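You operate a simulated robot arm through the tools that you are given. There is no shell and no other tool.

You are at the controls of a simulated robot arm. One attempt, no reset.

JOB
Swap the white band extinguisher for the yellow band one and latch it in.
Fine: stand the old one on the oil hatch. Set down upright: white band extinguisher, yellow band extinguisher.
Where things are to end (x, y in the base frame): white band extinguisher within 0.06 m of [1.19, -0.07].

Only the result counts: the job must be done as asked and must still hold three seconds after the hand-in. Knocking over, shifting, dropping, spilling or breaking anything else fails it.

ROBOT AND FRAMES
A 7-joint arm with a two-finger parallel gripper, fixed in place. Base frame: the origin is at the foot of the arm, x ahead of it, y to its left, z up; the work surface is at about z = 0.8. Lengths are in m, angles in degrees, forces in N, time in s.
Its first joint turns from -166.0 to 166.0 degrees. Payload 4.4 kg.
Tool frame: the origin (TCP) lies between the finger pads and is the grasp point; the fingertips stand 0.023 m ahead of it; z points along the fingers, y is the line along which they close. Largest opening 0.094 m; finger width 0.038, thickness 0.01; the body of the gripper, 0.054 by 0.096 m, starts 0.039 m behind the TCP.
Orientation is that of the tool frame in the base frame, as a unit quaternion [x, y, z, w]. With the fingers straight down and closing along the base's y, the tool's x points along the base's -x, its y along +y and its z along -z.

CONTROLS
- The arm moves only by the tool nudge_tool. Its argument "commands" is a list of rows, each an object (a shift or turn left out is 0, a gripper value left out holds the last) with "delta_pos": the shift along the tool's x, y, z in mm, a list of three; "dr": the turn, a rotation vector about the tool's x, y, z in rad, a list of three; "jaw": the closure, from 0 (fully open) to 1 (shut). In form: [{"delta_pos": [tx, ty, tz], "dr": [ax, ay, az], "jaw": jaw}, ...]. A call has 1 to 20 rows; each row is the pose to reach, as a shift and turn from the pose commanded when the call began, along the tool's axes at that moment. Rows are played at 5 a second. More than 0.05 m and 8.6 degrees between two rows, or a gripper value outside its range, and nothing of the call is played. A pose out of reach is approached as far as the arm can. The call stops where the force on the tool passes 40 N (or 10 N more than at its start, if that is more) or the arm is blocked; 0.2 s more then pass. The fingers move at their own pace (about 0.072 m/s each) and stop on an object; they squeeze with about 37 N. The grip force told is the motor's: it shows also when the fingers shut on nothing. Time passes only in rows, and 0.2 s behind the last, so rows that repeat a pose let the fingers close. It gives the time, the measured TCP pose, the force on the tool (base axes), the opening and the grip force at its end, in the units of the frame above (readings bear some noise), with the torque about the TCP (base axes, N m) and any sound that the robot's microphone picked up, and new pictures: "views" is both (left out), scene, wrist or none.
- Cameras (640 x 400 px; columns grow to the right, rows downward): "scene" is fixed at [0.3962, -0.4837, 1.4789]; the picture's right is [0.87, -0.50, 0.00], its down [-0.29, -0.50, -0.81] and it looks along [0.41, 0.70, -0.58] (base axes); focal length 214 px, centre (320, 200). "wrist" rides on the gripper at [0.086, 0.016, -0.074] in the tool frame; the picture's right is [-0.18, 0.98, 0.00], its down [-0.58, -0.11, -0.81] and it looks along [-0.79, -0.15, 0.59] (tool axes); focal length 243 px, centre (320, 200). There is no depth. A picture from a camera that has moved, and an enlarged one, comes with that camera's place and axes in the base frame and with its lens. The place of the scene camera against the robot may be out by one fixed shift of up to 0.025 m in any direction.
- close_up(camera, box): a new picture of the part [left, top, right, bottom] of that camera's present view, enlarged. No time passes.
- job_done(): hands the job in; it is judged then, once.

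Places have to be worked out from the pictures, the camera data and where the tool is seen. Open the gripper and draw the arm clear of the work before you hand the job in, unless the task says otherwise.

The tools are called after "Emit:" as a command line: name --argument value ..., lists and objects as JSON in quotes. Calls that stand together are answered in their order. nudge_tool: Moves the arm, as the interface text tells. Its arguments: {"type":"object","properties":{"commands":{"type":"array","items":{"type":"object","properties":{"delta_pos":{"type":"array","items":{"type":"number"}},"dr":{"type":"array","items":{"type":"number"}},"jaw":{"type":"number"}}}},"views":{"type":"string","enum":["both","scene","wrist","none"]}},"required":["commands"]} The other tools are called the same way: close_up (camera, box) takes an enlarged picture of a part of a camera's view; job_done () hands the job in.

At the start:

```text
clock: 0.0
ee_pos: [0.8169, 0.2744, 1.3314]
orientation: [-0.001, 1.0, 0.0, -0.001]
contact_force: [-0.1, 0.6, 0.2]
wrist_torque: [0.01, -0.02, -0.01]
grip_width: 0.0941
finger_force: 0.1
```

scene: 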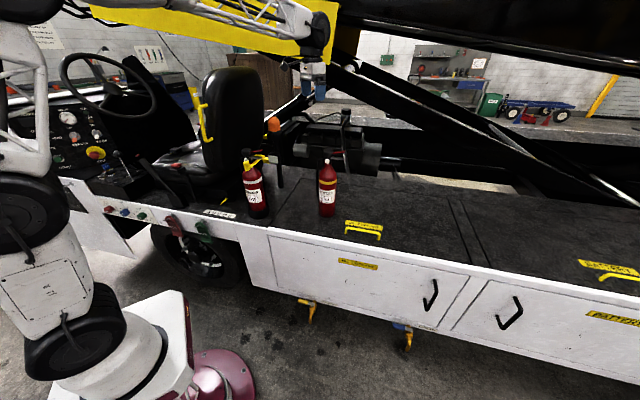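
wrist: 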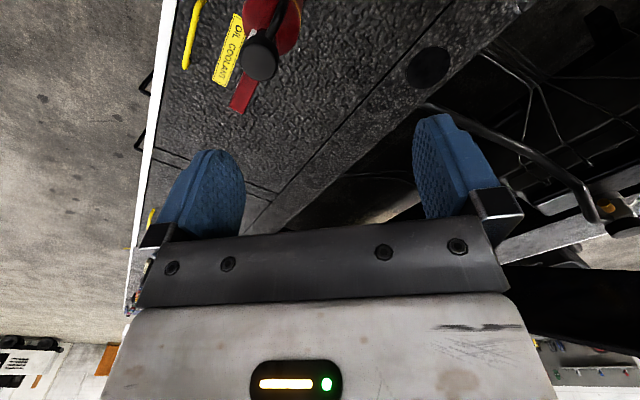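

The scene shows two extinguishers, one near the seat and one on the deck. I'll enlarge both views before moving.

Emit:
close_up --camera "scene" --box '[200, 110, 400, 250]'

Emit:
close_up --camera "scene" --box '[230, 140, 290, 225]'

Emit:
close_up --camera "scene" --box '[300, 145, 400, 250]'

Emit:
close_up --camera "wrist" --box '[150, 0, 470, 200]'

```text
2.86 times, centred on (300, 180) of scene
camera zoom: at [0.3962, -0.4837, 1.4789], right [0.87, -0.5, 0.0], down [-0.29, -0.5, -0.81], along [0.41, 0.7, -0.58], focal length 613 px, centre (377, 257)
```

zoom: 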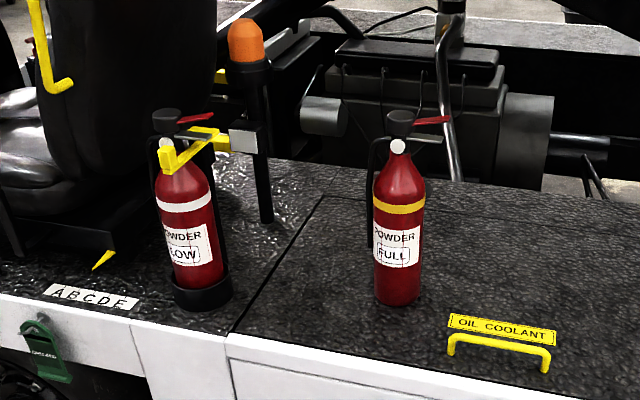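

```text
4.71 times, centred on (260, 182) of scene
camera zoom: at [0.3962, -0.4837, 1.4789], right [0.87, -0.5, 0.0], down [-0.29, -0.5, -0.81], along [0.41, 0.7, -0.58], focal length 1009 px, centre (602, 282)
```

zoom: 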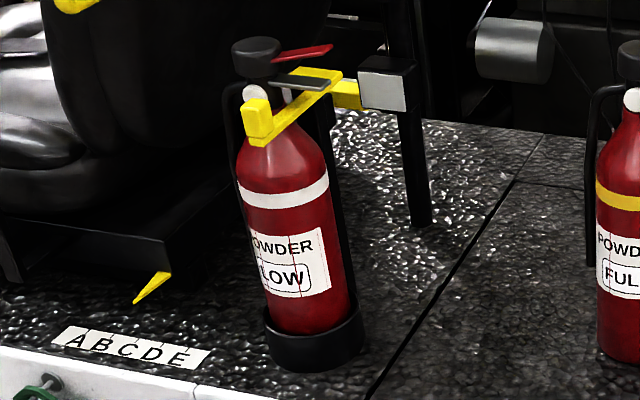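

```text
3.81 times, centred on (350, 198) of scene
camera zoom: at [0.3962, -0.4837, 1.4789], right [0.87, -0.5, 0.0], down [-0.29, -0.5, -0.81], along [0.41, 0.7, -0.58], focal length 817 px, centre (206, 210)
```

zoom: 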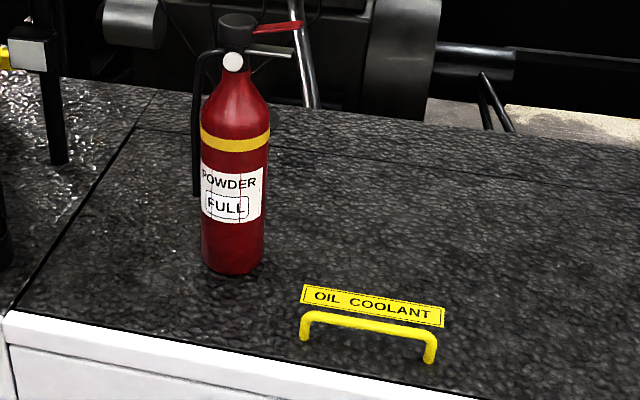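

```text
2.00 times, centred on (310, 100) of wrist
camera zoom: at [0.729, 0.2902, 1.4068], right [0.18, 0.98, 0.0], down [0.58, -0.11, 0.81], along [0.79, -0.15, -0.59], focal length 485 px, centre (340, 400)
```

zoom: 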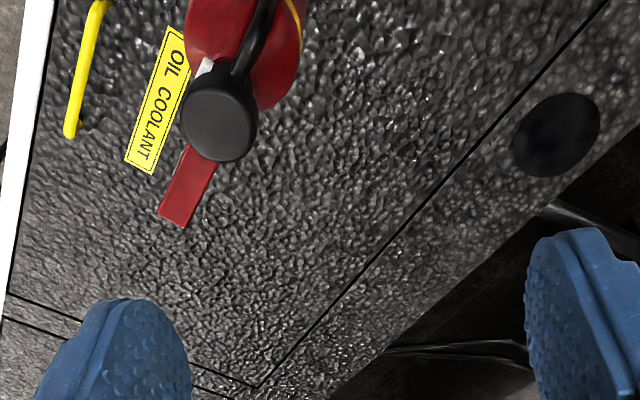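

Working from the scene view, I put the white-band unit at about (0.55, 0.39), held by a yellow arm around its neck. The yellow-band unit is at about (0.84, 0.20). Both tops are at z≈1.13, so I'll move the wrist camera back at a safe height to look at the bracket.

Emit:
nudge_tool --commands '[{"delta_pos": [40, 9, 0]}, {"delta_pos": [80, 18, 0]}, {"delta_pos": [120, 27, 0]}, {"delta_pos": [160, 36, 0]}, {"delta_pos": [200, 45, 0]}, {"delta_pos": [240, 54, 0]}, {"delta_pos": [280, 63, 0]}, {"delta_pos": [320, 72, 0]}, {"delta_pos": [360, 80, 0]}]'

```text
clock: 2.0
ee_pos: [0.4567, 0.3523, 1.3336]
orientation: [0.0, 1.0, -0.001, -0.001]
contact_force: [0.7, 0.7, 0.2]
wrist_torque: [-0.03, 0.0, -0.05]
grip_width: 0.094
finger_force: 0.0
camera wrist: at [0.3696, 0.3688, 1.4082], right [0.18, 0.98, 0.0], down [0.58, -0.11, 0.81], along [0.79, -0.15, -0.59], focal length 243 px, centre (320, 200)
```

scene: 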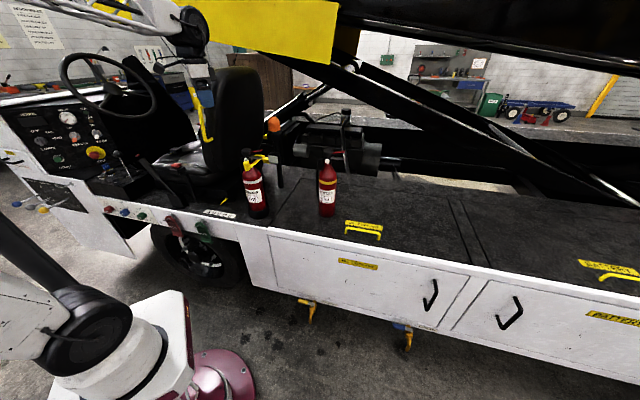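
wrist: 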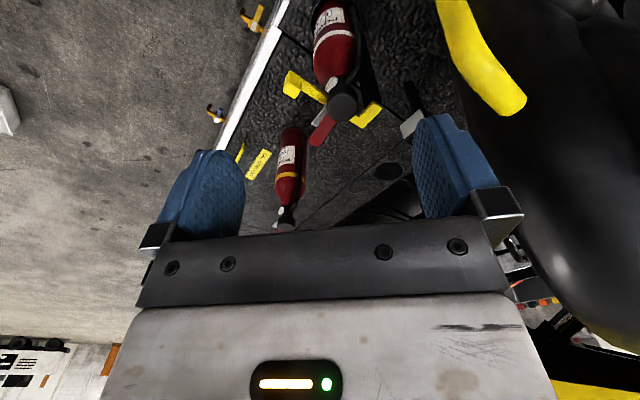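

Emit:
close_up --camera "wrist" --box '[220, 0, 460, 150]'

Emit:
close_up --camera "wrist" --box '[280, 50, 400, 150]'

```text
2.67 times, centred on (340, 75) of wrist
camera zoom: at [0.3696, 0.3688, 1.4082], right [0.18, 0.98, 0.0], down [0.58, -0.11, 0.81], along [0.79, -0.15, -0.59], focal length 647 px, centre (267, 533)
```

zoom: 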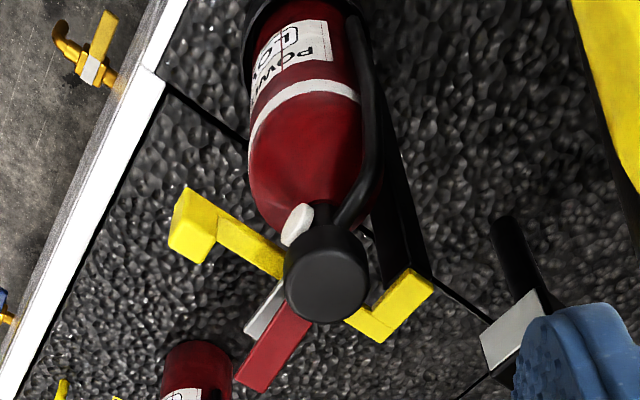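

```text
4.00 times, centred on (340, 100) of wrist
camera zoom: at [0.3696, 0.3688, 1.4082], right [0.18, 0.98, 0.0], down [0.58, -0.11, 0.81], along [0.79, -0.15, -0.59], focal length 970 px, centre (240, 600)
```

zoom: 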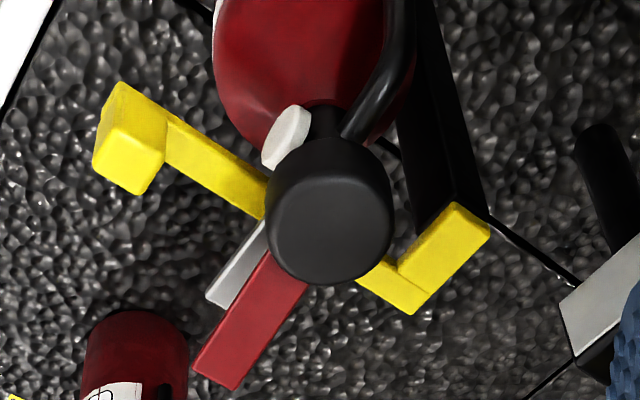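

The latch is a yellow L-shaped bar running past the neck on its lever side, with a tab at the front. I'll turn the camera to look square at the truck side so I can see how it works.

Emit:
nudge_tool --commands '[{"delta_pos": [7, -18, 4], "dr": [0, 0, -0.126]}, {"delta_pos": [13, -36, 8], "dr": [0, 0, -0.252]}, {"delta_pos": [20, -54, 11], "dr": [0, 0, -0.378]}, {"delta_pos": [26, -71, 15], "dr": [0, 0, -0.504]}, {"delta_pos": [33, -89, 19], "dr": [0, 0, -0.63]}, {"delta_pos": [39, -107, 22], "dr": [0, 0, -0.756]}, {"delta_pos": [46, -125, 26], "dr": [0, 0, -0.882]}, {"delta_pos": [52, -142, 30], "dr": [0, 0, -1.01]}]'

Emit:
close_up --camera "wrist" --box '[220, 50, 460, 200]'

```text
clock: 3.8
ee_pos: [0.4037, 0.2114, 1.3033]
orientation: [-0.484, 0.875, 0.0, 0.0]
contact_force: [0.0, -1.0, 0.5]
wrist_torque: [0.02, 0.0, 0.02]
grip_width: 0.0937
finger_force: 0.1
camera wrist: at [0.3427, 0.1465, 1.3772], right [-0.74, 0.68, 0.0], down [0.4, 0.44, 0.81], along [0.55, 0.59, -0.59], focal length 243 px, centre (320, 200)
```

scene: 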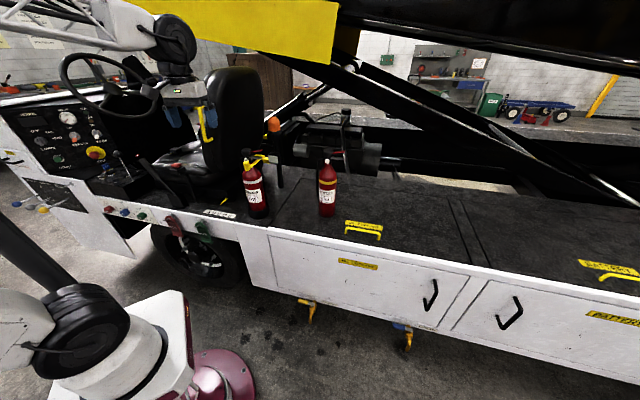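
wrist: 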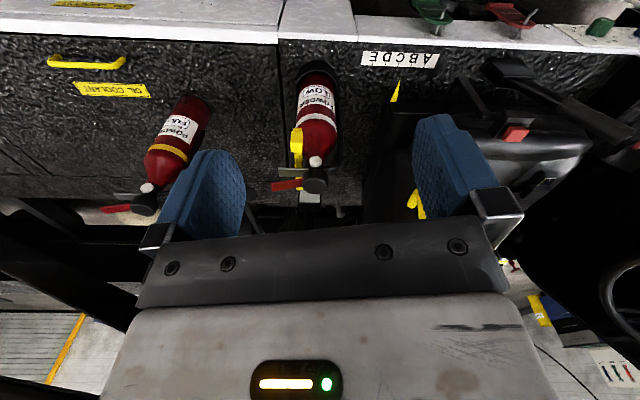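

```text
2.67 times, centred on (340, 125) of wrist
camera zoom: at [0.3427, 0.1465, 1.3772], right [-0.74, 0.68, 0.0], down [0.4, 0.44, 0.81], along [0.55, 0.59, -0.59], focal length 647 px, centre (267, 400)
```

zoom: 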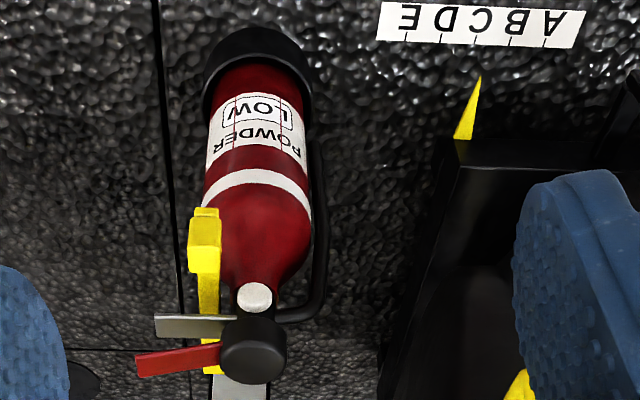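

I'll zoom tightly on the latch from this angle and from the scene camera.

Emit:
close_up --camera "wrist" --box '[265, 115, 345, 210]'

Emit:
close_up --camera "scene" --box '[238, 143, 278, 168]'

Emit:
close_up --camera "scene" --box '[230, 165, 290, 225]'

```text
4.21 times, centred on (305, 162) of wrist
camera zoom: at [0.3427, 0.1465, 1.3772], right [-0.74, 0.68, 0.0], down [0.4, 0.44, 0.81], along [0.55, 0.59, -0.59], focal length 1022 px, centre (383, 358)
```

zoom: 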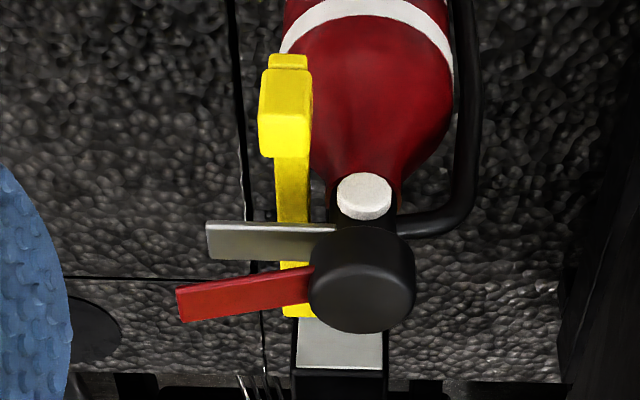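

```text
16.00 times, centred on (258, 156) of scene
camera zoom: at [0.3962, -0.4837, 1.4789], right [0.87, -0.5, 0.0], down [-0.29, -0.5, -0.81], along [0.41, 0.7, -0.58], focal length 3432 px, centre (1312, 912)
```

zoom: 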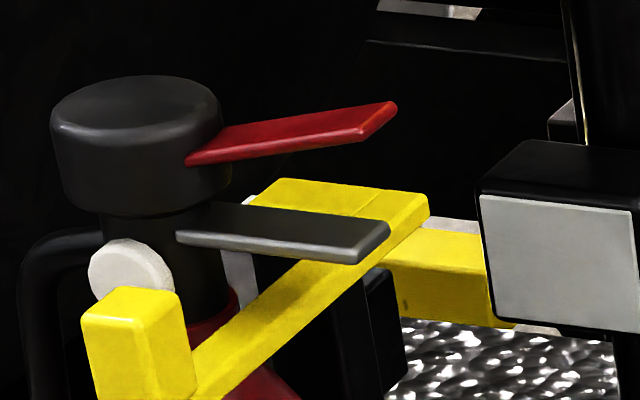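

```text
6.67 times, centred on (260, 195) of scene
camera zoom: at [0.3962, -0.4837, 1.4789], right [0.87, -0.5, 0.0], down [-0.29, -0.5, -0.81], along [0.41, 0.7, -0.58], focal length 1430 px, centre (720, 233)
```

zoom: 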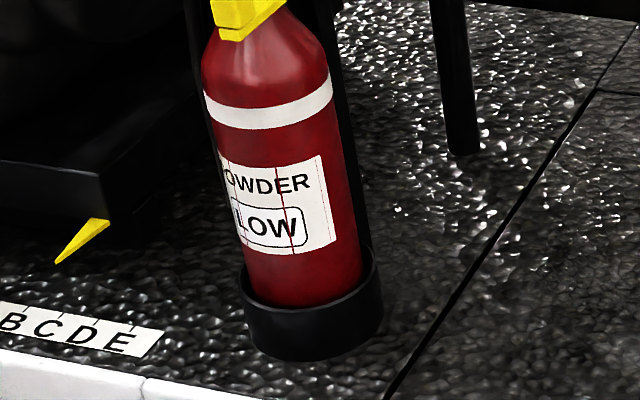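

The bar has a short leg behind the neck and a front tab, with another yellow piece behind it to the right. I'll look from the lever side to see where the hinge is.

Emit:
nudge_tool --commands '[{"delta_pos": [-7, -22, 0], "dr": [0, 0, -0.117]}, {"delta_pos": [-15, -45, 0], "dr": [0, 0, -0.234]}, {"delta_pos": [-22, -67, 0], "dr": [0, 0, -0.351]}, {"delta_pos": [-29, -90, 0], "dr": [0, 0, -0.468]}, {"delta_pos": [-37, -112, 0], "dr": [0, 0, -0.585]}, {"delta_pos": [-44, -135, 0], "dr": [0, 0, -0.702]}, {"delta_pos": [-51, -157, 0], "dr": [0, 0, -0.819]}, {"delta_pos": [-59, -180, 0], "dr": [0, 0, -0.936]}, {"delta_pos": [-66, -202, 0], "dr": [0, 0, -1.05]}]' --views "wrist"

Emit:
close_up --camera "wrist" --box '[240, 70, 420, 220]'

```text
clock: 5.8
ee_pos: [0.6107, 0.1604, 1.3016]
orientation: [0.858, -0.514, 0.0, 0.0]
contact_force: [0.0, 0.0, -0.2]
wrist_torque: [0.0, -0.01, 0.02]
grip_width: 0.0939
finger_force: 0.1
camera wrist: at [0.6365, 0.0775, 1.3767], right [-0.95, -0.3, 0.0], down [-0.18, 0.56, 0.81], along [-0.24, 0.77, -0.59], focal length 243 px, centre (320, 200)
```

wrist: 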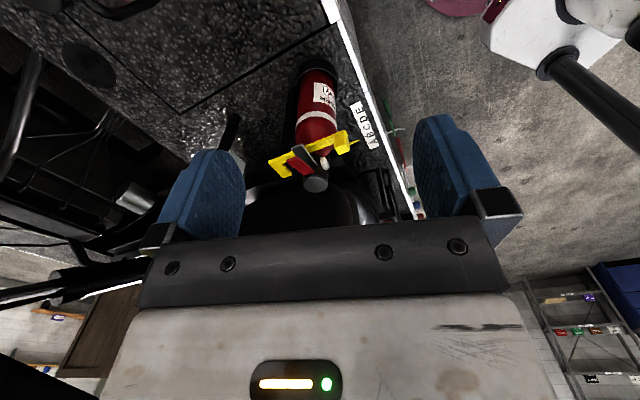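

```text
2.67 times, centred on (330, 145) of wrist
camera zoom: at [0.6365, 0.0775, 1.3767], right [-0.95, -0.3, 0.0], down [-0.18, 0.56, 0.81], along [-0.24, 0.77, -0.59], focal length 647 px, centre (293, 347)
```

zoom: 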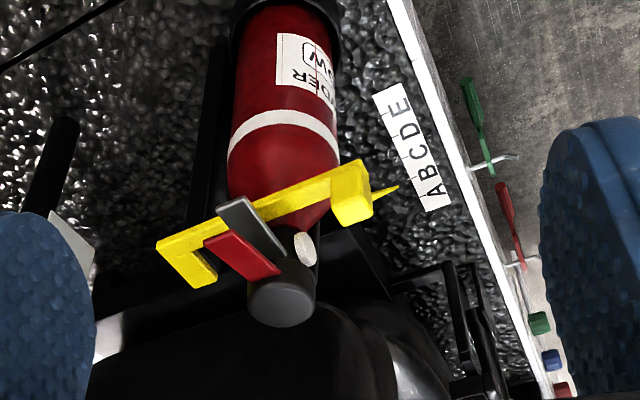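

Emit:
close_up --camera "wrist" --box '[260, 120, 340, 190]'

Emit:
close_up --camera "scene" --box '[245, 110, 305, 225]'

Emit:
close_up --camera "wrist" --box '[200, 80, 300, 220]'

```text
5.71 times, centred on (300, 155) of wrist
camera zoom: at [0.6365, 0.0775, 1.3767], right [-0.95, -0.3, 0.0], down [-0.18, 0.56, 0.81], along [-0.24, 0.77, -0.59], focal length 1386 px, centre (434, 457)
```

zoom: 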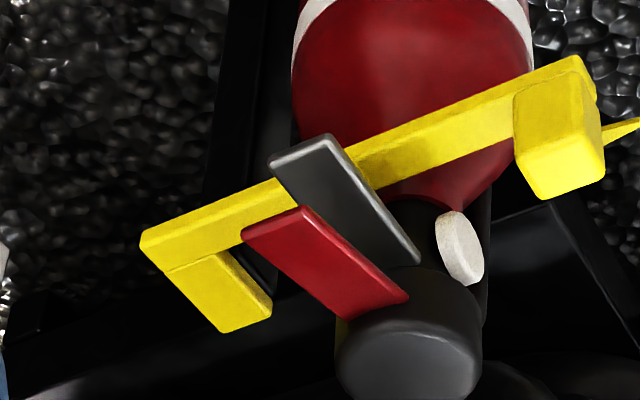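

```text
3.48 times, centred on (275, 168) of scene
camera zoom: at [0.3962, -0.4837, 1.4789], right [0.87, -0.5, 0.0], down [-0.29, -0.5, -0.81], along [0.41, 0.7, -0.58], focal length 746 px, centre (476, 313)
```

zoom: 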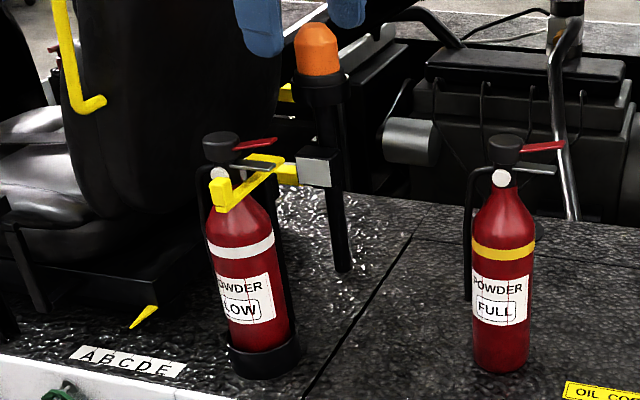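

```text
2.86 times, centred on (250, 150) of wrist
camera zoom: at [0.6365, 0.0775, 1.3767], right [-0.95, -0.3, 0.0], down [-0.18, 0.56, 0.81], along [-0.24, 0.77, -0.59], focal length 693 px, centre (520, 343)
```

zoom: 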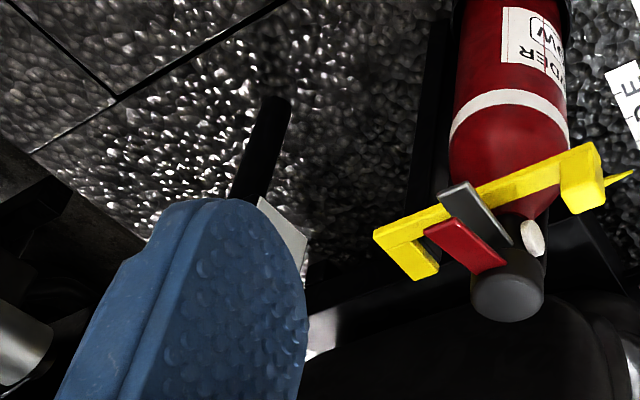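

Three-view triangulation puts the neck axis at (0.554, 0.364), the tab top at (0.531, 0.301, 1.105) and the bar's back corner near (0.62, 0.39). The bar lies over the bottle's shoulder and so blocks lifting, and it should swing out to the right about the back corner. I'll close the fingers and hover to the left of the tab.

Emit:
nudge_tool --commands '[{"delta_pos": [-39, 5, 0], "dr": [0, 0, -0.07], "jaw": 1}, {"delta_pos": [-79, 11, 0], "dr": [0, 0, -0.14], "jaw": 1}, {"delta_pos": [-118, 16, 0], "dr": [0, 0, -0.21], "jaw": 1}, {"delta_pos": [-157, 22, 0], "dr": [0, 0, -0.28], "jaw": 1}, {"delta_pos": [-197, 27, 0], "dr": [0, 0, -0.349], "jaw": 1}, {"delta_pos": [-197, 27, 40], "dr": [0, 0, -0.349], "jaw": 1}, {"delta_pos": [-197, 27, 80], "dr": [0, 0, -0.349], "jaw": 1}, {"delta_pos": [-197, 27, 120], "dr": [0, 0, -0.349], "jaw": 1}]'

Emit:
close_up --camera "wrist" --box '[200, 0, 440, 200]'

Emit:
close_up --camera "scene" --box '[220, 110, 300, 170]'

```text
clock: 7.6
ee_pos: [0.4936, 0.3247, 1.1859]
orientation: [0.934, -0.358, 0.0, 0.0]
contact_force: [0.2, -0.2, 0.1]
wrist_torque: [0.0, 0.01, 0.01]
grip_width: 0.0002
finger_force: 36.6
camera wrist: at [0.546, 0.2546, 1.2597], right [-0.79, -0.61, 0.0], down [-0.36, 0.47, 0.81], along [-0.49, 0.64, -0.59], focal length 243 px, centre (320, 200)
```

scene: 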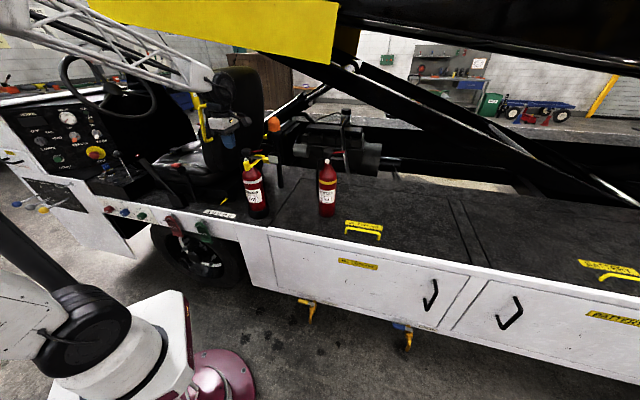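
wrist: 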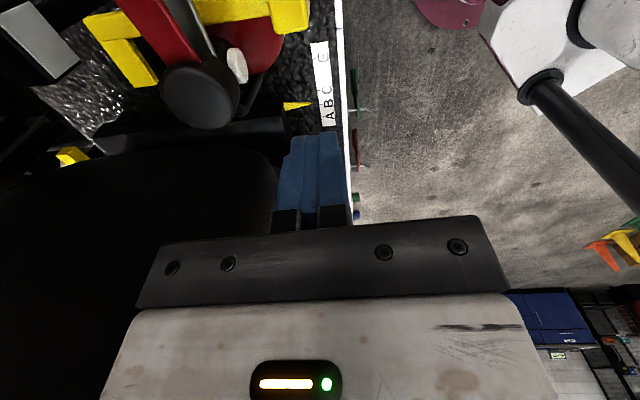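

```text
2.00 times, centred on (320, 100) of wrist
camera zoom: at [0.546, 0.2546, 1.2597], right [-0.79, -0.61, 0.0], down [-0.36, 0.47, 0.81], along [-0.49, 0.64, -0.59], focal length 485 px, centre (320, 400)
```

zoom: 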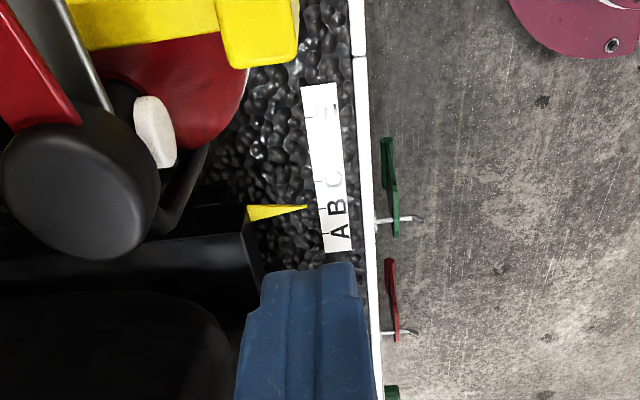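

```text
6.67 times, centred on (260, 140) of scene
camera zoom: at [0.3962, -0.4837, 1.4789], right [0.87, -0.5, 0.0], down [-0.29, -0.5, -0.81], along [0.41, 0.7, -0.58], focal length 1430 px, centre (720, 600)
```

zoom: 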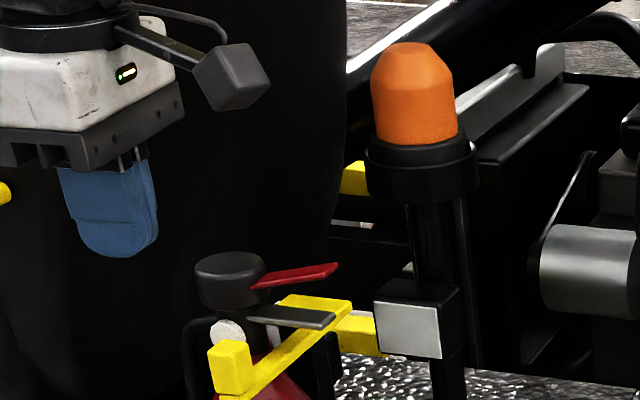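

The tab fix is confirmed at (0.531, 0.302), and the fingers are 43 mm to its left with clear space below. I'll lower beside the tab to TCP z≈1.11.

Emit:
nudge_tool --commands '[{"delta_pos": [0, 2, 25], "jaw": 1}, {"delta_pos": [0, 3, 50], "jaw": 1}, {"delta_pos": [0, 3, 76], "jaw": 1}]'

Emit:
close_up --camera "scene" --box '[220, 120, 300, 180]'

```text
clock: 8.4
ee_pos: [0.493, 0.3213, 1.1063]
orientation: [0.934, -0.358, 0.0, 0.0]
contact_force: [-0.2, 0.7, -0.6]
wrist_torque: [-0.02, 0.02, 0.0]
grip_width: 0.0
finger_force: 37.5
camera wrist: at [0.5455, 0.2496, 1.1808], right [-0.79, -0.61, 0.0], down [-0.36, 0.47, 0.81], along [-0.49, 0.64, -0.59], focal length 243 px, centre (320, 200)
```

scene: 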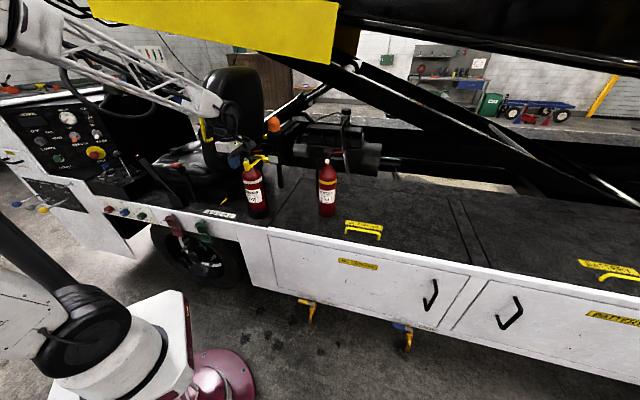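
wrist: 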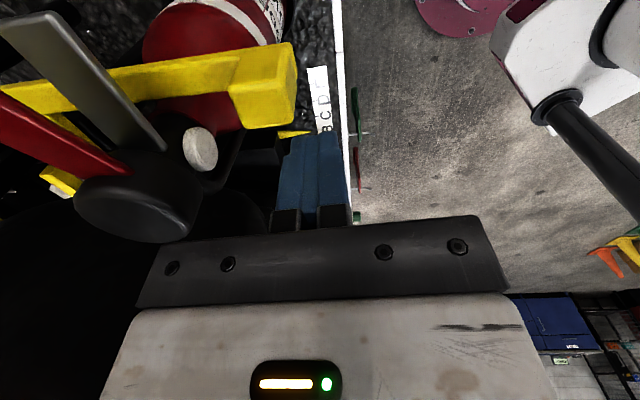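

```text
6.67 times, centred on (260, 150) of scene
camera zoom: at [0.3962, -0.4837, 1.4789], right [0.87, -0.5, 0.0], down [-0.29, -0.5, -0.81], along [0.41, 0.7, -0.58], focal length 1430 px, centre (720, 533)
```

zoom: 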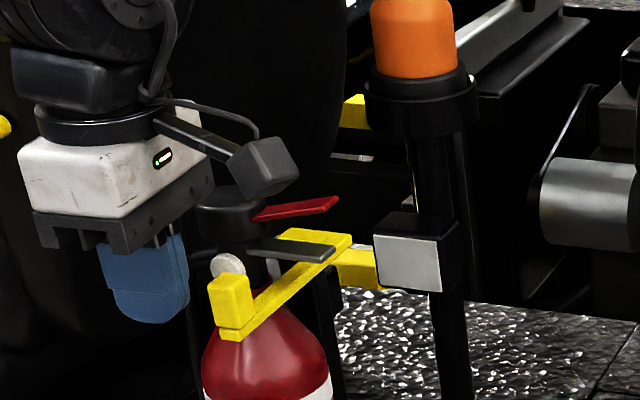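

The lowered fingers touch nothing. I'll push the tab to the right along an arc about the estimated hinge, in small steps, watching force and sound.

Emit:
nudge_tool --commands '[{"delta_pos": [6, 1.7, 0], "dr": [0, 0, -0.044], "jaw": 1}, {"delta_pos": [11.9, 3.2, 0], "dr": [0, 0, -0.087], "jaw": 1}, {"delta_pos": [18, 4.4, 0], "dr": [0, 0, -0.131], "jaw": 1}, {"delta_pos": [24.1, 5.3, 0], "dr": [0, 0, -0.175], "jaw": 1}, {"delta_pos": [30.3, 6, 0], "dr": [0, 0, -0.218], "jaw": 1}, {"delta_pos": [36.4, 6.4, 0], "dr": [0, 0, -0.262], "jaw": 1}]'

Emit:
close_up --camera "scene" --box '[220, 120, 300, 180]'

```text
clock: 9.8
ee_pos: [0.5156, 0.2899, 1.1078]
orientation: [0.972, -0.233, 0.0, 0.0]
contact_force: [-0.3, 0.3, 0.7]
wrist_torque: [0.02, 0.0, 0.01]
grip_width: 0.0
finger_force: 36.8
camera wrist: at [0.5841, 0.2362, 1.1821], right [-0.61, -0.79, 0.0], down [-0.47, 0.36, 0.81], along [-0.64, 0.49, -0.59], focal length 243 px, centre (320, 200)
```

scene: 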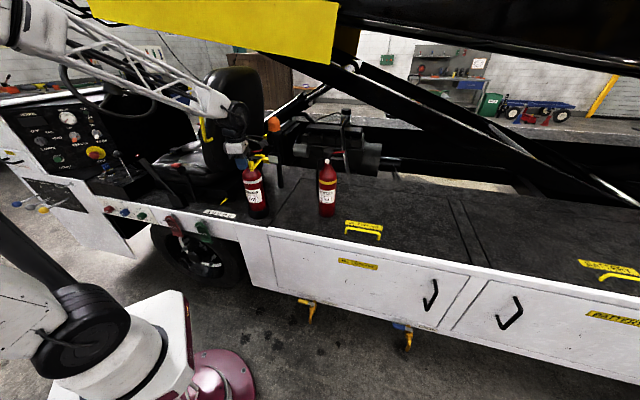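
wrist: 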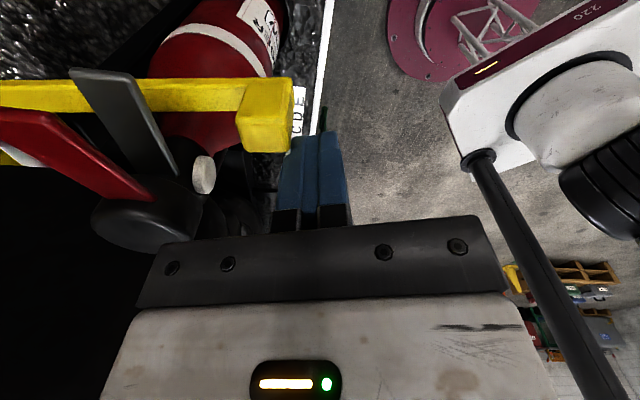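

```text
6.67 times, centred on (260, 150) of scene
camera zoom: at [0.3962, -0.4837, 1.4789], right [0.87, -0.5, 0.0], down [-0.29, -0.5, -0.81], along [0.41, 0.7, -0.58], focal length 1430 px, centre (720, 533)
```

zoom: 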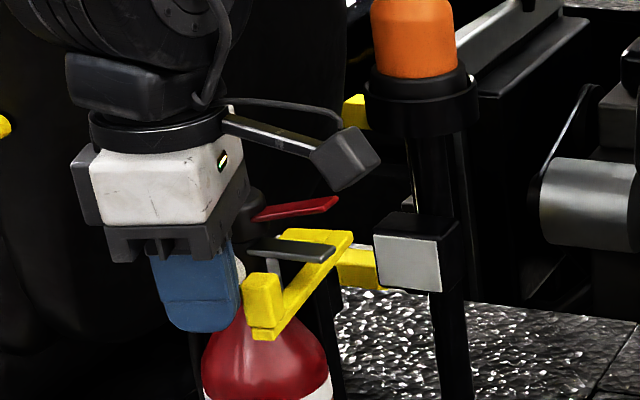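

The tab swings right freely, about 10° so far with no measurable force. I'll continue the arc to about 70° open, stopping the wrist rotation at yaw ≈180°.

Emit:
nudge_tool --commands '[{"delta_pos": [7.2, 2, 0], "dr": [0, 0, -0.052], "jaw": 1}, {"delta_pos": [14.5, 3.6, 0], "dr": [0, 0, -0.105], "jaw": 1}, {"delta_pos": [22, 4.8, 0], "dr": [0, 0, -0.157], "jaw": 1}, {"delta_pos": [29.4, 5.7, 0], "dr": [0, 0, -0.209], "jaw": 1}, {"delta_pos": [37, 6.1, 0], "dr": [0, 0, -0.262], "jaw": 1}, {"delta_pos": [44.4, 6.3, 0], "dr": [0, 0, -0.314], "jaw": 1}, {"delta_pos": [51.9, 5.9, 0], "dr": [0, 0, -0.366], "jaw": 1}, {"delta_pos": [59.3, 5.3, 0], "dr": [0, 0, -0.419], "jaw": 1}, {"delta_pos": [66.8, 4.2, 0], "dr": [0, 0, -0.46], "jaw": 1}, {"delta_pos": [74.1, 2.7, 0], "dr": [0, 0, -0.47], "jaw": 1}, {"delta_pos": [81.3, 0.8, 0], "dr": [0, 0, -0.47], "jaw": 1}, {"delta_pos": [88.5, -1.4, 0], "dr": [0, 0, -0.47], "jaw": 1}, {"delta_pos": [95.5, -4.1, 0], "dr": [0, 0, -0.47], "jaw": 1}, {"delta_pos": [102.4, -7.1, 0], "dr": [0, 0, -0.47], "jaw": 1}, {"delta_pos": [109, -10.5, 0], "dr": [0, 0, -0.47], "jaw": 1}, {"delta_pos": [115.6, -14.1, 0], "dr": [0, 0, -0.47], "jaw": 1}, {"delta_pos": [122, -18, 0], "dr": [0, 0, -0.47], "jaw": 1}, {"delta_pos": [128.1, -22.4, 0], "dr": [0, 0, -0.47], "jaw": 1}]'

Emit:
close_up --camera "scene" --box '[220, 120, 340, 210]'

```text
clock: 13.6
ee_pos: [0.6399, 0.2529, 1.1052]
orientation: [1.0, 0.0, 0.0, 0.0]
contact_force: [0.1, 0.4, 0.7]
wrist_torque: [-0.02, -0.04, -0.01]
grip_width: 0.0005
finger_force: 37.1
camera wrist: at [0.725, 0.2358, 1.1802], right [-0.18, -0.98, 0.0], down [-0.58, 0.11, 0.81], along [-0.79, 0.15, -0.59], focal length 243 px, centre (320, 200)
```

scene: 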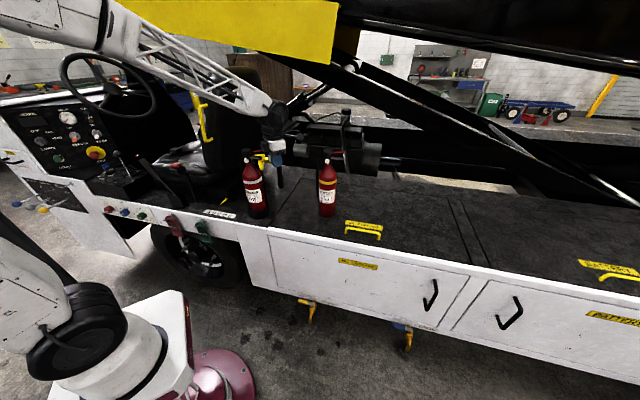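
wrist: 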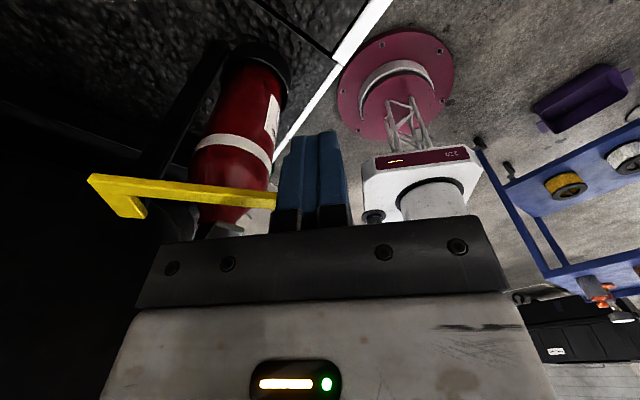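

```text
4.44 times, centred on (280, 165) of scene
camera zoom: at [0.3962, -0.4837, 1.4789], right [0.87, -0.5, 0.0], down [-0.29, -0.5, -0.81], along [0.41, 0.7, -0.58], focal length 953 px, centre (498, 356)
```

zoom: 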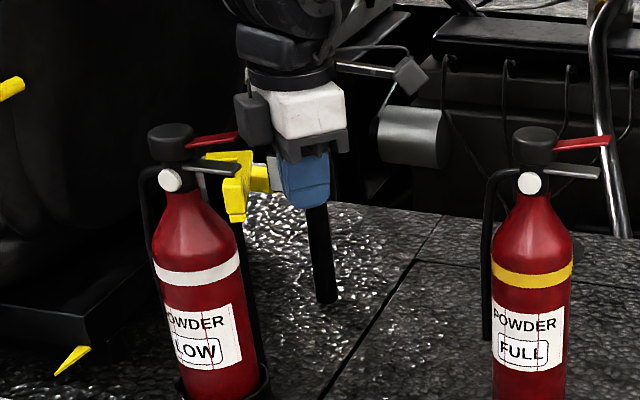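

The bar opened only part way, and the fingers slipped past the tab's front. I'll raise the tool and locate the tab and bar again.

Emit:
nudge_tool --commands '[{"delta_pos": [0, 0, -40], "jaw": 1}, {"delta_pos": [0, 0, -80], "jaw": 1}, {"delta_pos": [0, 30, -110], "jaw": 1}]'

Emit:
close_up --camera "wrist" --box '[140, 0, 360, 150]'

Emit:
close_up --camera "scene" --box '[230, 140, 290, 180]'

```text
clock: 14.4
ee_pos: [0.6397, 0.2234, 1.2137]
orientation: [1.0, 0.0, 0.0, 0.0]
contact_force: [0.3, -0.3, -0.2]
wrist_torque: [0.04, 0.01, 0.01]
grip_width: 0.0
finger_force: 37.1
camera wrist: at [0.7243, 0.2065, 1.2884], right [-0.18, -0.98, 0.0], down [-0.58, 0.11, 0.81], along [-0.79, 0.15, -0.59], focal length 243 px, centre (320, 200)
```

scene: 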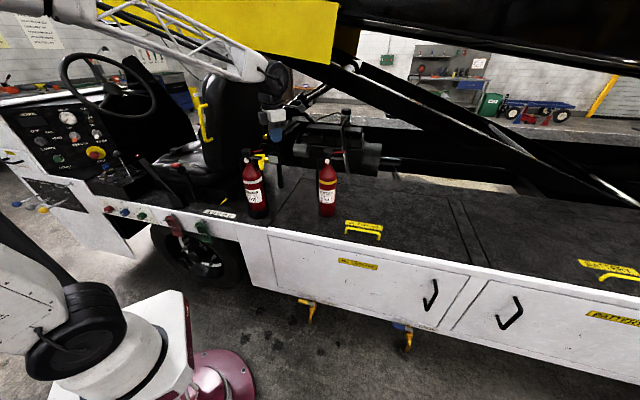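
wrist: 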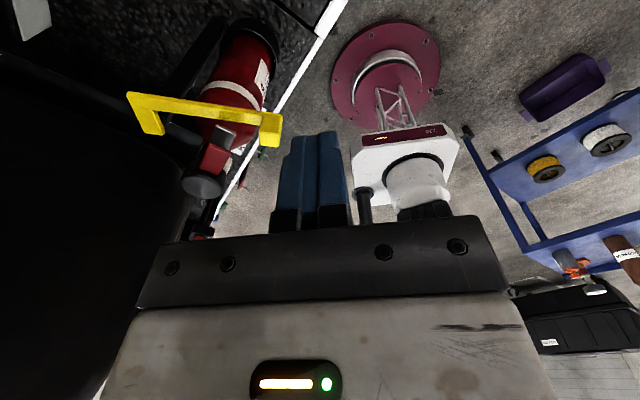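

```text
2.67 times, centred on (250, 75) of wrist
camera zoom: at [0.7243, 0.2065, 1.2884], right [-0.18, -0.98, 0.0], down [-0.58, 0.11, 0.81], along [-0.79, 0.15, -0.59], focal length 647 px, centre (507, 533)
```

zoom: 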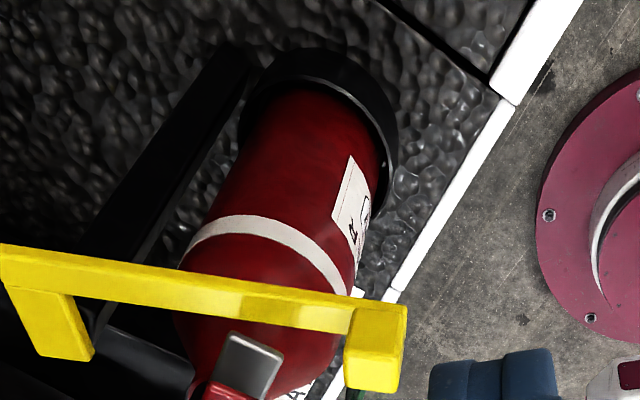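

```text
10.00 times, centred on (260, 160) of scene
camera zoom: at [0.3962, -0.4837, 1.4789], right [0.87, -0.5, 0.0], down [-0.29, -0.5, -0.81], along [0.41, 0.7, -0.58], focal length 2145 px, centre (920, 600)
```

zoom: 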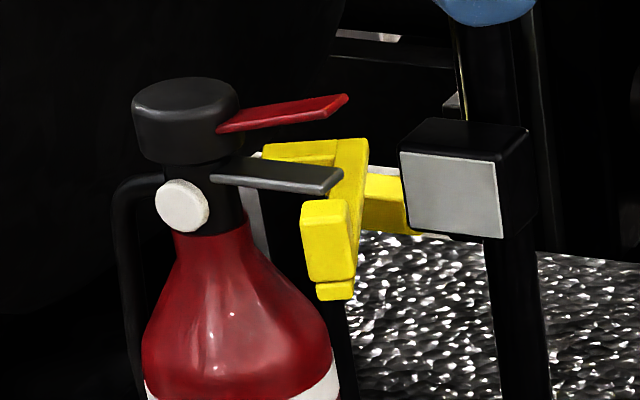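

From the new view the tab is at (0.583, 0.281), about 25° open, and the pivot works out at about (0.606, 0.413). I'll re-enter on the tab's left side, centred on its radius, and sweep it further.

Emit:
nudge_tool --commands '[{"delta_pos": [-31, -21, 0], "jaw": 1}, {"delta_pos": [-62, -42, 0], "jaw": 1}, {"delta_pos": [-93, -64, 0], "jaw": 1}, {"delta_pos": [-93, -64, 36], "jaw": 1}, {"delta_pos": [-93, -64, 72], "jaw": 1}, {"delta_pos": [-93, -64, 106], "jaw": 1}]'

Emit:
close_up --camera "scene" --box '[230, 130, 290, 180]'

```text
clock: 15.8
ee_pos: [0.5464, 0.2888, 1.1131]
orientation: [1.0, 0.0, 0.001, 0.0]
contact_force: [-0.6, -0.1, -0.1]
wrist_torque: [-0.02, -0.02, -0.01]
grip_width: 0.0
finger_force: 37.0
camera wrist: at [0.6318, 0.2714, 1.187], right [-0.18, -0.98, 0.0], down [-0.58, 0.11, 0.81], along [-0.79, 0.15, -0.59], focal length 243 px, centre (320, 200)
```

scene: 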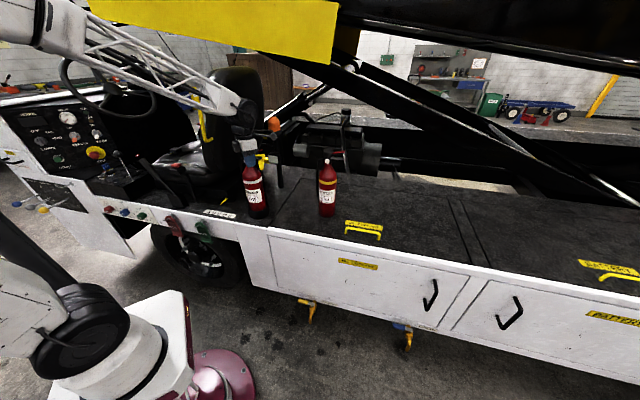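
wrist: 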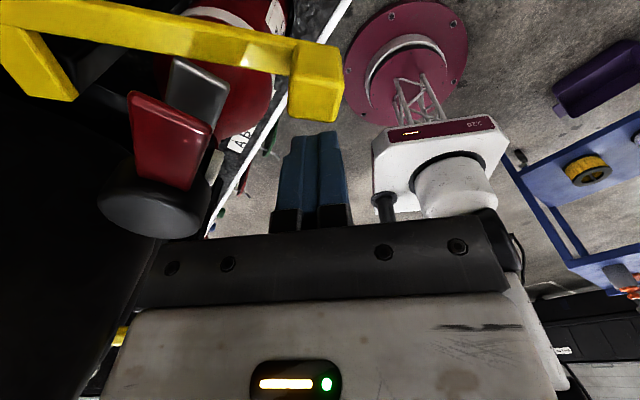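

```text
8.00 times, centred on (260, 155) of scene
camera zoom: at [0.3962, -0.4837, 1.4789], right [0.87, -0.5, 0.0], down [-0.29, -0.5, -0.81], along [0.41, 0.7, -0.58], focal length 1716 px, centre (800, 560)
```

zoom: 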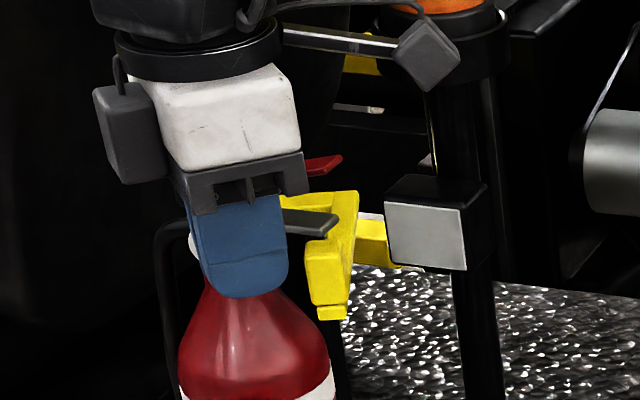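

The fingers are left of the tab and in line with it. I'll sweep it about 50° further along the corrected arc.

Emit:
nudge_tool --commands '[{"delta_pos": [5.6, 2.2, 4], "jaw": 1}, {"delta_pos": [11.2, 4.5, 4], "jaw": 1}, {"delta_pos": [17, 6.4, 4], "jaw": 1}, {"delta_pos": [22.6, 8.2, 4], "jaw": 1}, {"delta_pos": [28.4, 9.6, 4], "jaw": 1}, {"delta_pos": [34.3, 10.9, 4], "jaw": 1}, {"delta_pos": [40.2, 11.8, 4], "jaw": 1}, {"delta_pos": [46.2, 12.6, 4], "jaw": 1}, {"delta_pos": [52.2, 13, 4], "jaw": 1}, {"delta_pos": [58.2, 13.3, 4], "jaw": 1}, {"delta_pos": [64.2, 13.2, 4], "jaw": 1}, {"delta_pos": [70.1, 12.9, 4], "jaw": 1}, {"delta_pos": [82.1, 11.5, 4], "jaw": 1}, {"delta_pos": [93.8, 9, 4], "jaw": 1}, {"delta_pos": [105.3, 5.5, 4], "jaw": 1}, {"delta_pos": [116.4, 1, 4], "jaw": 1}]'

Emit:
close_up --camera "scene" --box '[230, 130, 290, 180]'

```text
clock: 18.9
ee_pos: [0.6367, 0.2764, 1.105]
orientation: [1.0, 0.001, -0.003, 0.001]
contact_force: [-37.5, -12.7, 10.0]
wrist_torque: [0.15, -0.19, 0.28]
grip_width: 0.0
finger_force: 36.7
stopped in row 15: the force on the tool passed its limit at 68 N (the readings are from after the stop); the commanded pose is now the measured one
camera wrist: at [0.7219, 0.2602, 1.1801], right [-0.18, -0.98, 0.0], down [-0.58, 0.11, 0.81], along [-0.8, 0.15, -0.59], focal length 243 px, centre (320, 200)
```

scene: 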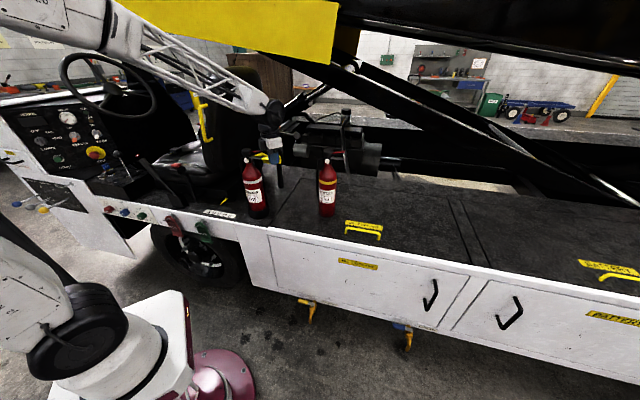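
wrist: 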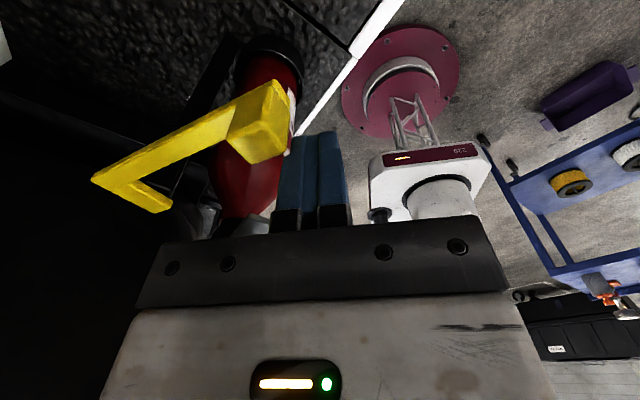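

```text
8.00 times, centred on (260, 155) of scene
camera zoom: at [0.3962, -0.4837, 1.4789], right [0.87, -0.5, 0.0], down [-0.29, -0.5, -0.81], along [0.41, 0.7, -0.58], focal length 1716 px, centre (800, 560)
```

zoom: 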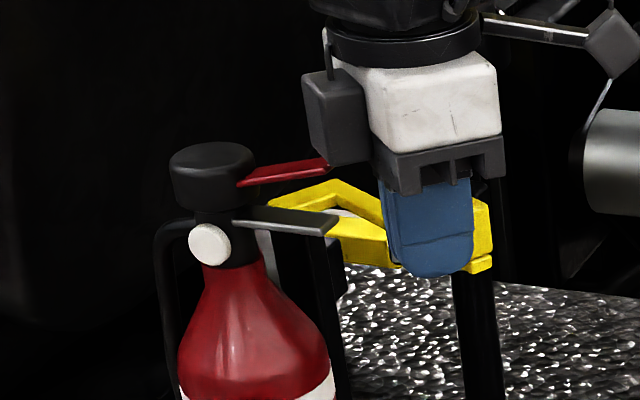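

The bar reached an end stop with the tab at about (0.664, 0.294), roughly 60° open, which clears the bottle. I'll back off slightly, rise, and check that it stays open.

Emit:
nudge_tool --commands '[{"delta_pos": [-5, 3, 0], "jaw": 1}, {"delta_pos": [-5, 3, -40], "jaw": 1}, {"delta_pos": [-5, 3, -80], "jaw": 1}, {"delta_pos": [-5, 33, -120], "jaw": 0}, {"delta_pos": [-5, 70, -150], "jaw": 0}]'

Emit:
close_up --camera "scene" --box '[230, 130, 310, 190]'

Emit:
close_up --camera "wrist" --box '[140, 0, 360, 150]'

```text
clock: 20.1
ee_pos: [0.6315, 0.2071, 1.2534]
orientation: [1.0, 0.001, -0.001, 0.001]
contact_force: [0.0, -0.9, -0.3]
wrist_torque: [0.02, 0.0, 0.0]
grip_width: 0.0826
finger_force: 0.3
camera wrist: at [0.7187, 0.1903, 1.3277], right [-0.18, -0.98, 0.0], down [-0.58, 0.11, 0.81], along [-0.8, 0.15, -0.59], focal length 243 px, centre (320, 200)
```

scene: 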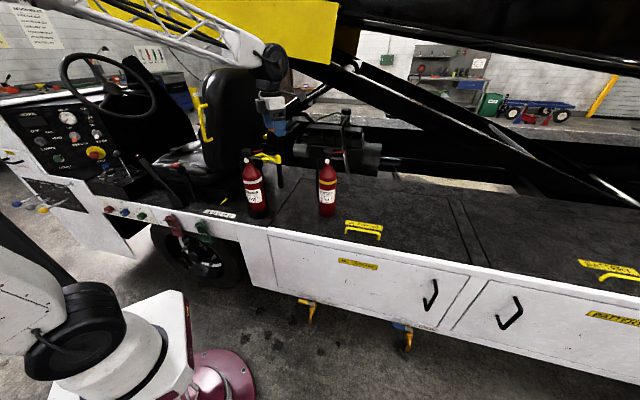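
wrist: 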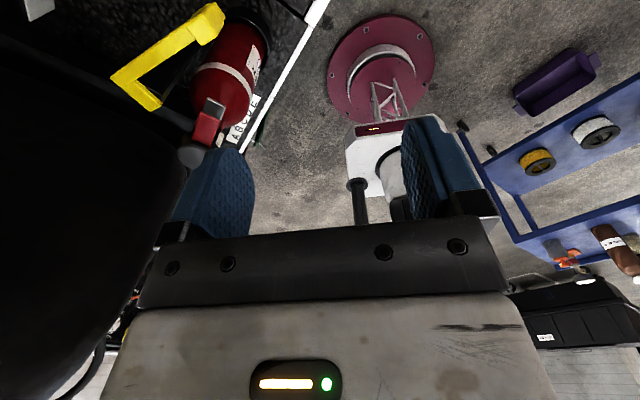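

```text
6.67 times, centred on (270, 160) of scene
camera zoom: at [0.3962, -0.4837, 1.4789], right [0.87, -0.5, 0.0], down [-0.29, -0.5, -0.81], along [0.41, 0.7, -0.58], focal length 1430 px, centre (653, 467)
```

zoom: 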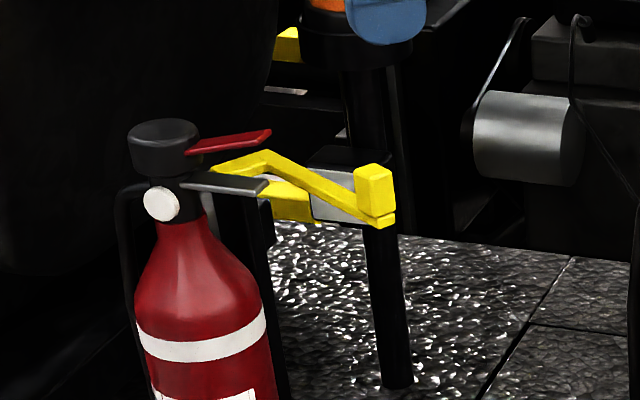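

```text
2.67 times, centred on (250, 75) of wrist
camera zoom: at [0.7187, 0.1903, 1.3277], right [-0.18, -0.98, 0.0], down [-0.58, 0.11, 0.81], along [-0.8, 0.15, -0.59], focal length 647 px, centre (507, 533)
```

zoom: 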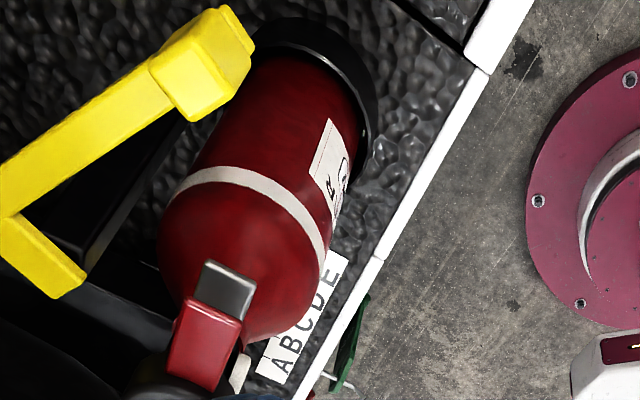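

The latch stays open. Next I'll turn the gripper horizontal, pointing along +x with the camera above, and bring it to the robot side of the white extinguisher at a safe height.

Emit:
nudge_tool --commands '[{"delta_pos": [-21, -13, 0], "dr": [0, 0.131, 0], "jaw": 0}, {"delta_pos": [-42, -25, 0], "dr": [0, 0.262, 0], "jaw": 0}, {"delta_pos": [-63, -38, 0], "dr": [0, 0.393, 0], "jaw": 0}, {"delta_pos": [-84, -51, 0], "dr": [0, 0.524, 0], "jaw": 0}, {"delta_pos": [-105, -64, 0], "dr": [0, 0.654, 0], "jaw": 0}, {"delta_pos": [-126, -76, 0], "dr": [0, 0.785, 0], "jaw": 0}, {"delta_pos": [-147, -89, 0], "dr": [0, 0.916, 0], "jaw": 0}, {"delta_pos": [-168, -102, 0], "dr": [0, 1.047, 0], "jaw": 0}, {"delta_pos": [-189, -115, 0], "dr": [0, 1.178, 0], "jaw": 0}, {"delta_pos": [-210, -127, 0], "dr": [0, 1.309, 0], "jaw": 0}, {"delta_pos": [-231, -140, 0], "dr": [0, 1.44, 0], "jaw": 0}, {"delta_pos": [-251, -153, 0], "dr": [0, 1.571, 0], "jaw": 0}]'

```text
clock: 22.6
ee_pos: [0.3811, 0.3589, 1.2558]
orientation: [0.708, 0.0, 0.707, 0.0]
contact_force: [0.7, 0.5, 0.9]
wrist_torque: [0.03, -0.05, 0.02]
grip_width: 0.0942
finger_force: 0.0
camera wrist: at [0.3053, 0.3431, 1.343], right [0.0, -0.98, -0.18], down [-0.81, 0.11, -0.58], along [0.59, 0.15, -0.79], focal length 243 px, centre (320, 200)
```

scene: 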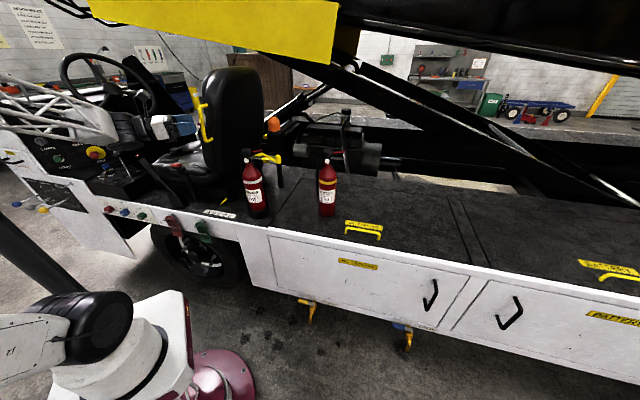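
wrist: 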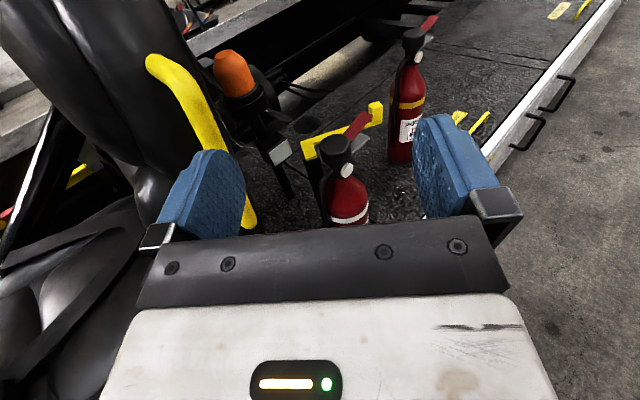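

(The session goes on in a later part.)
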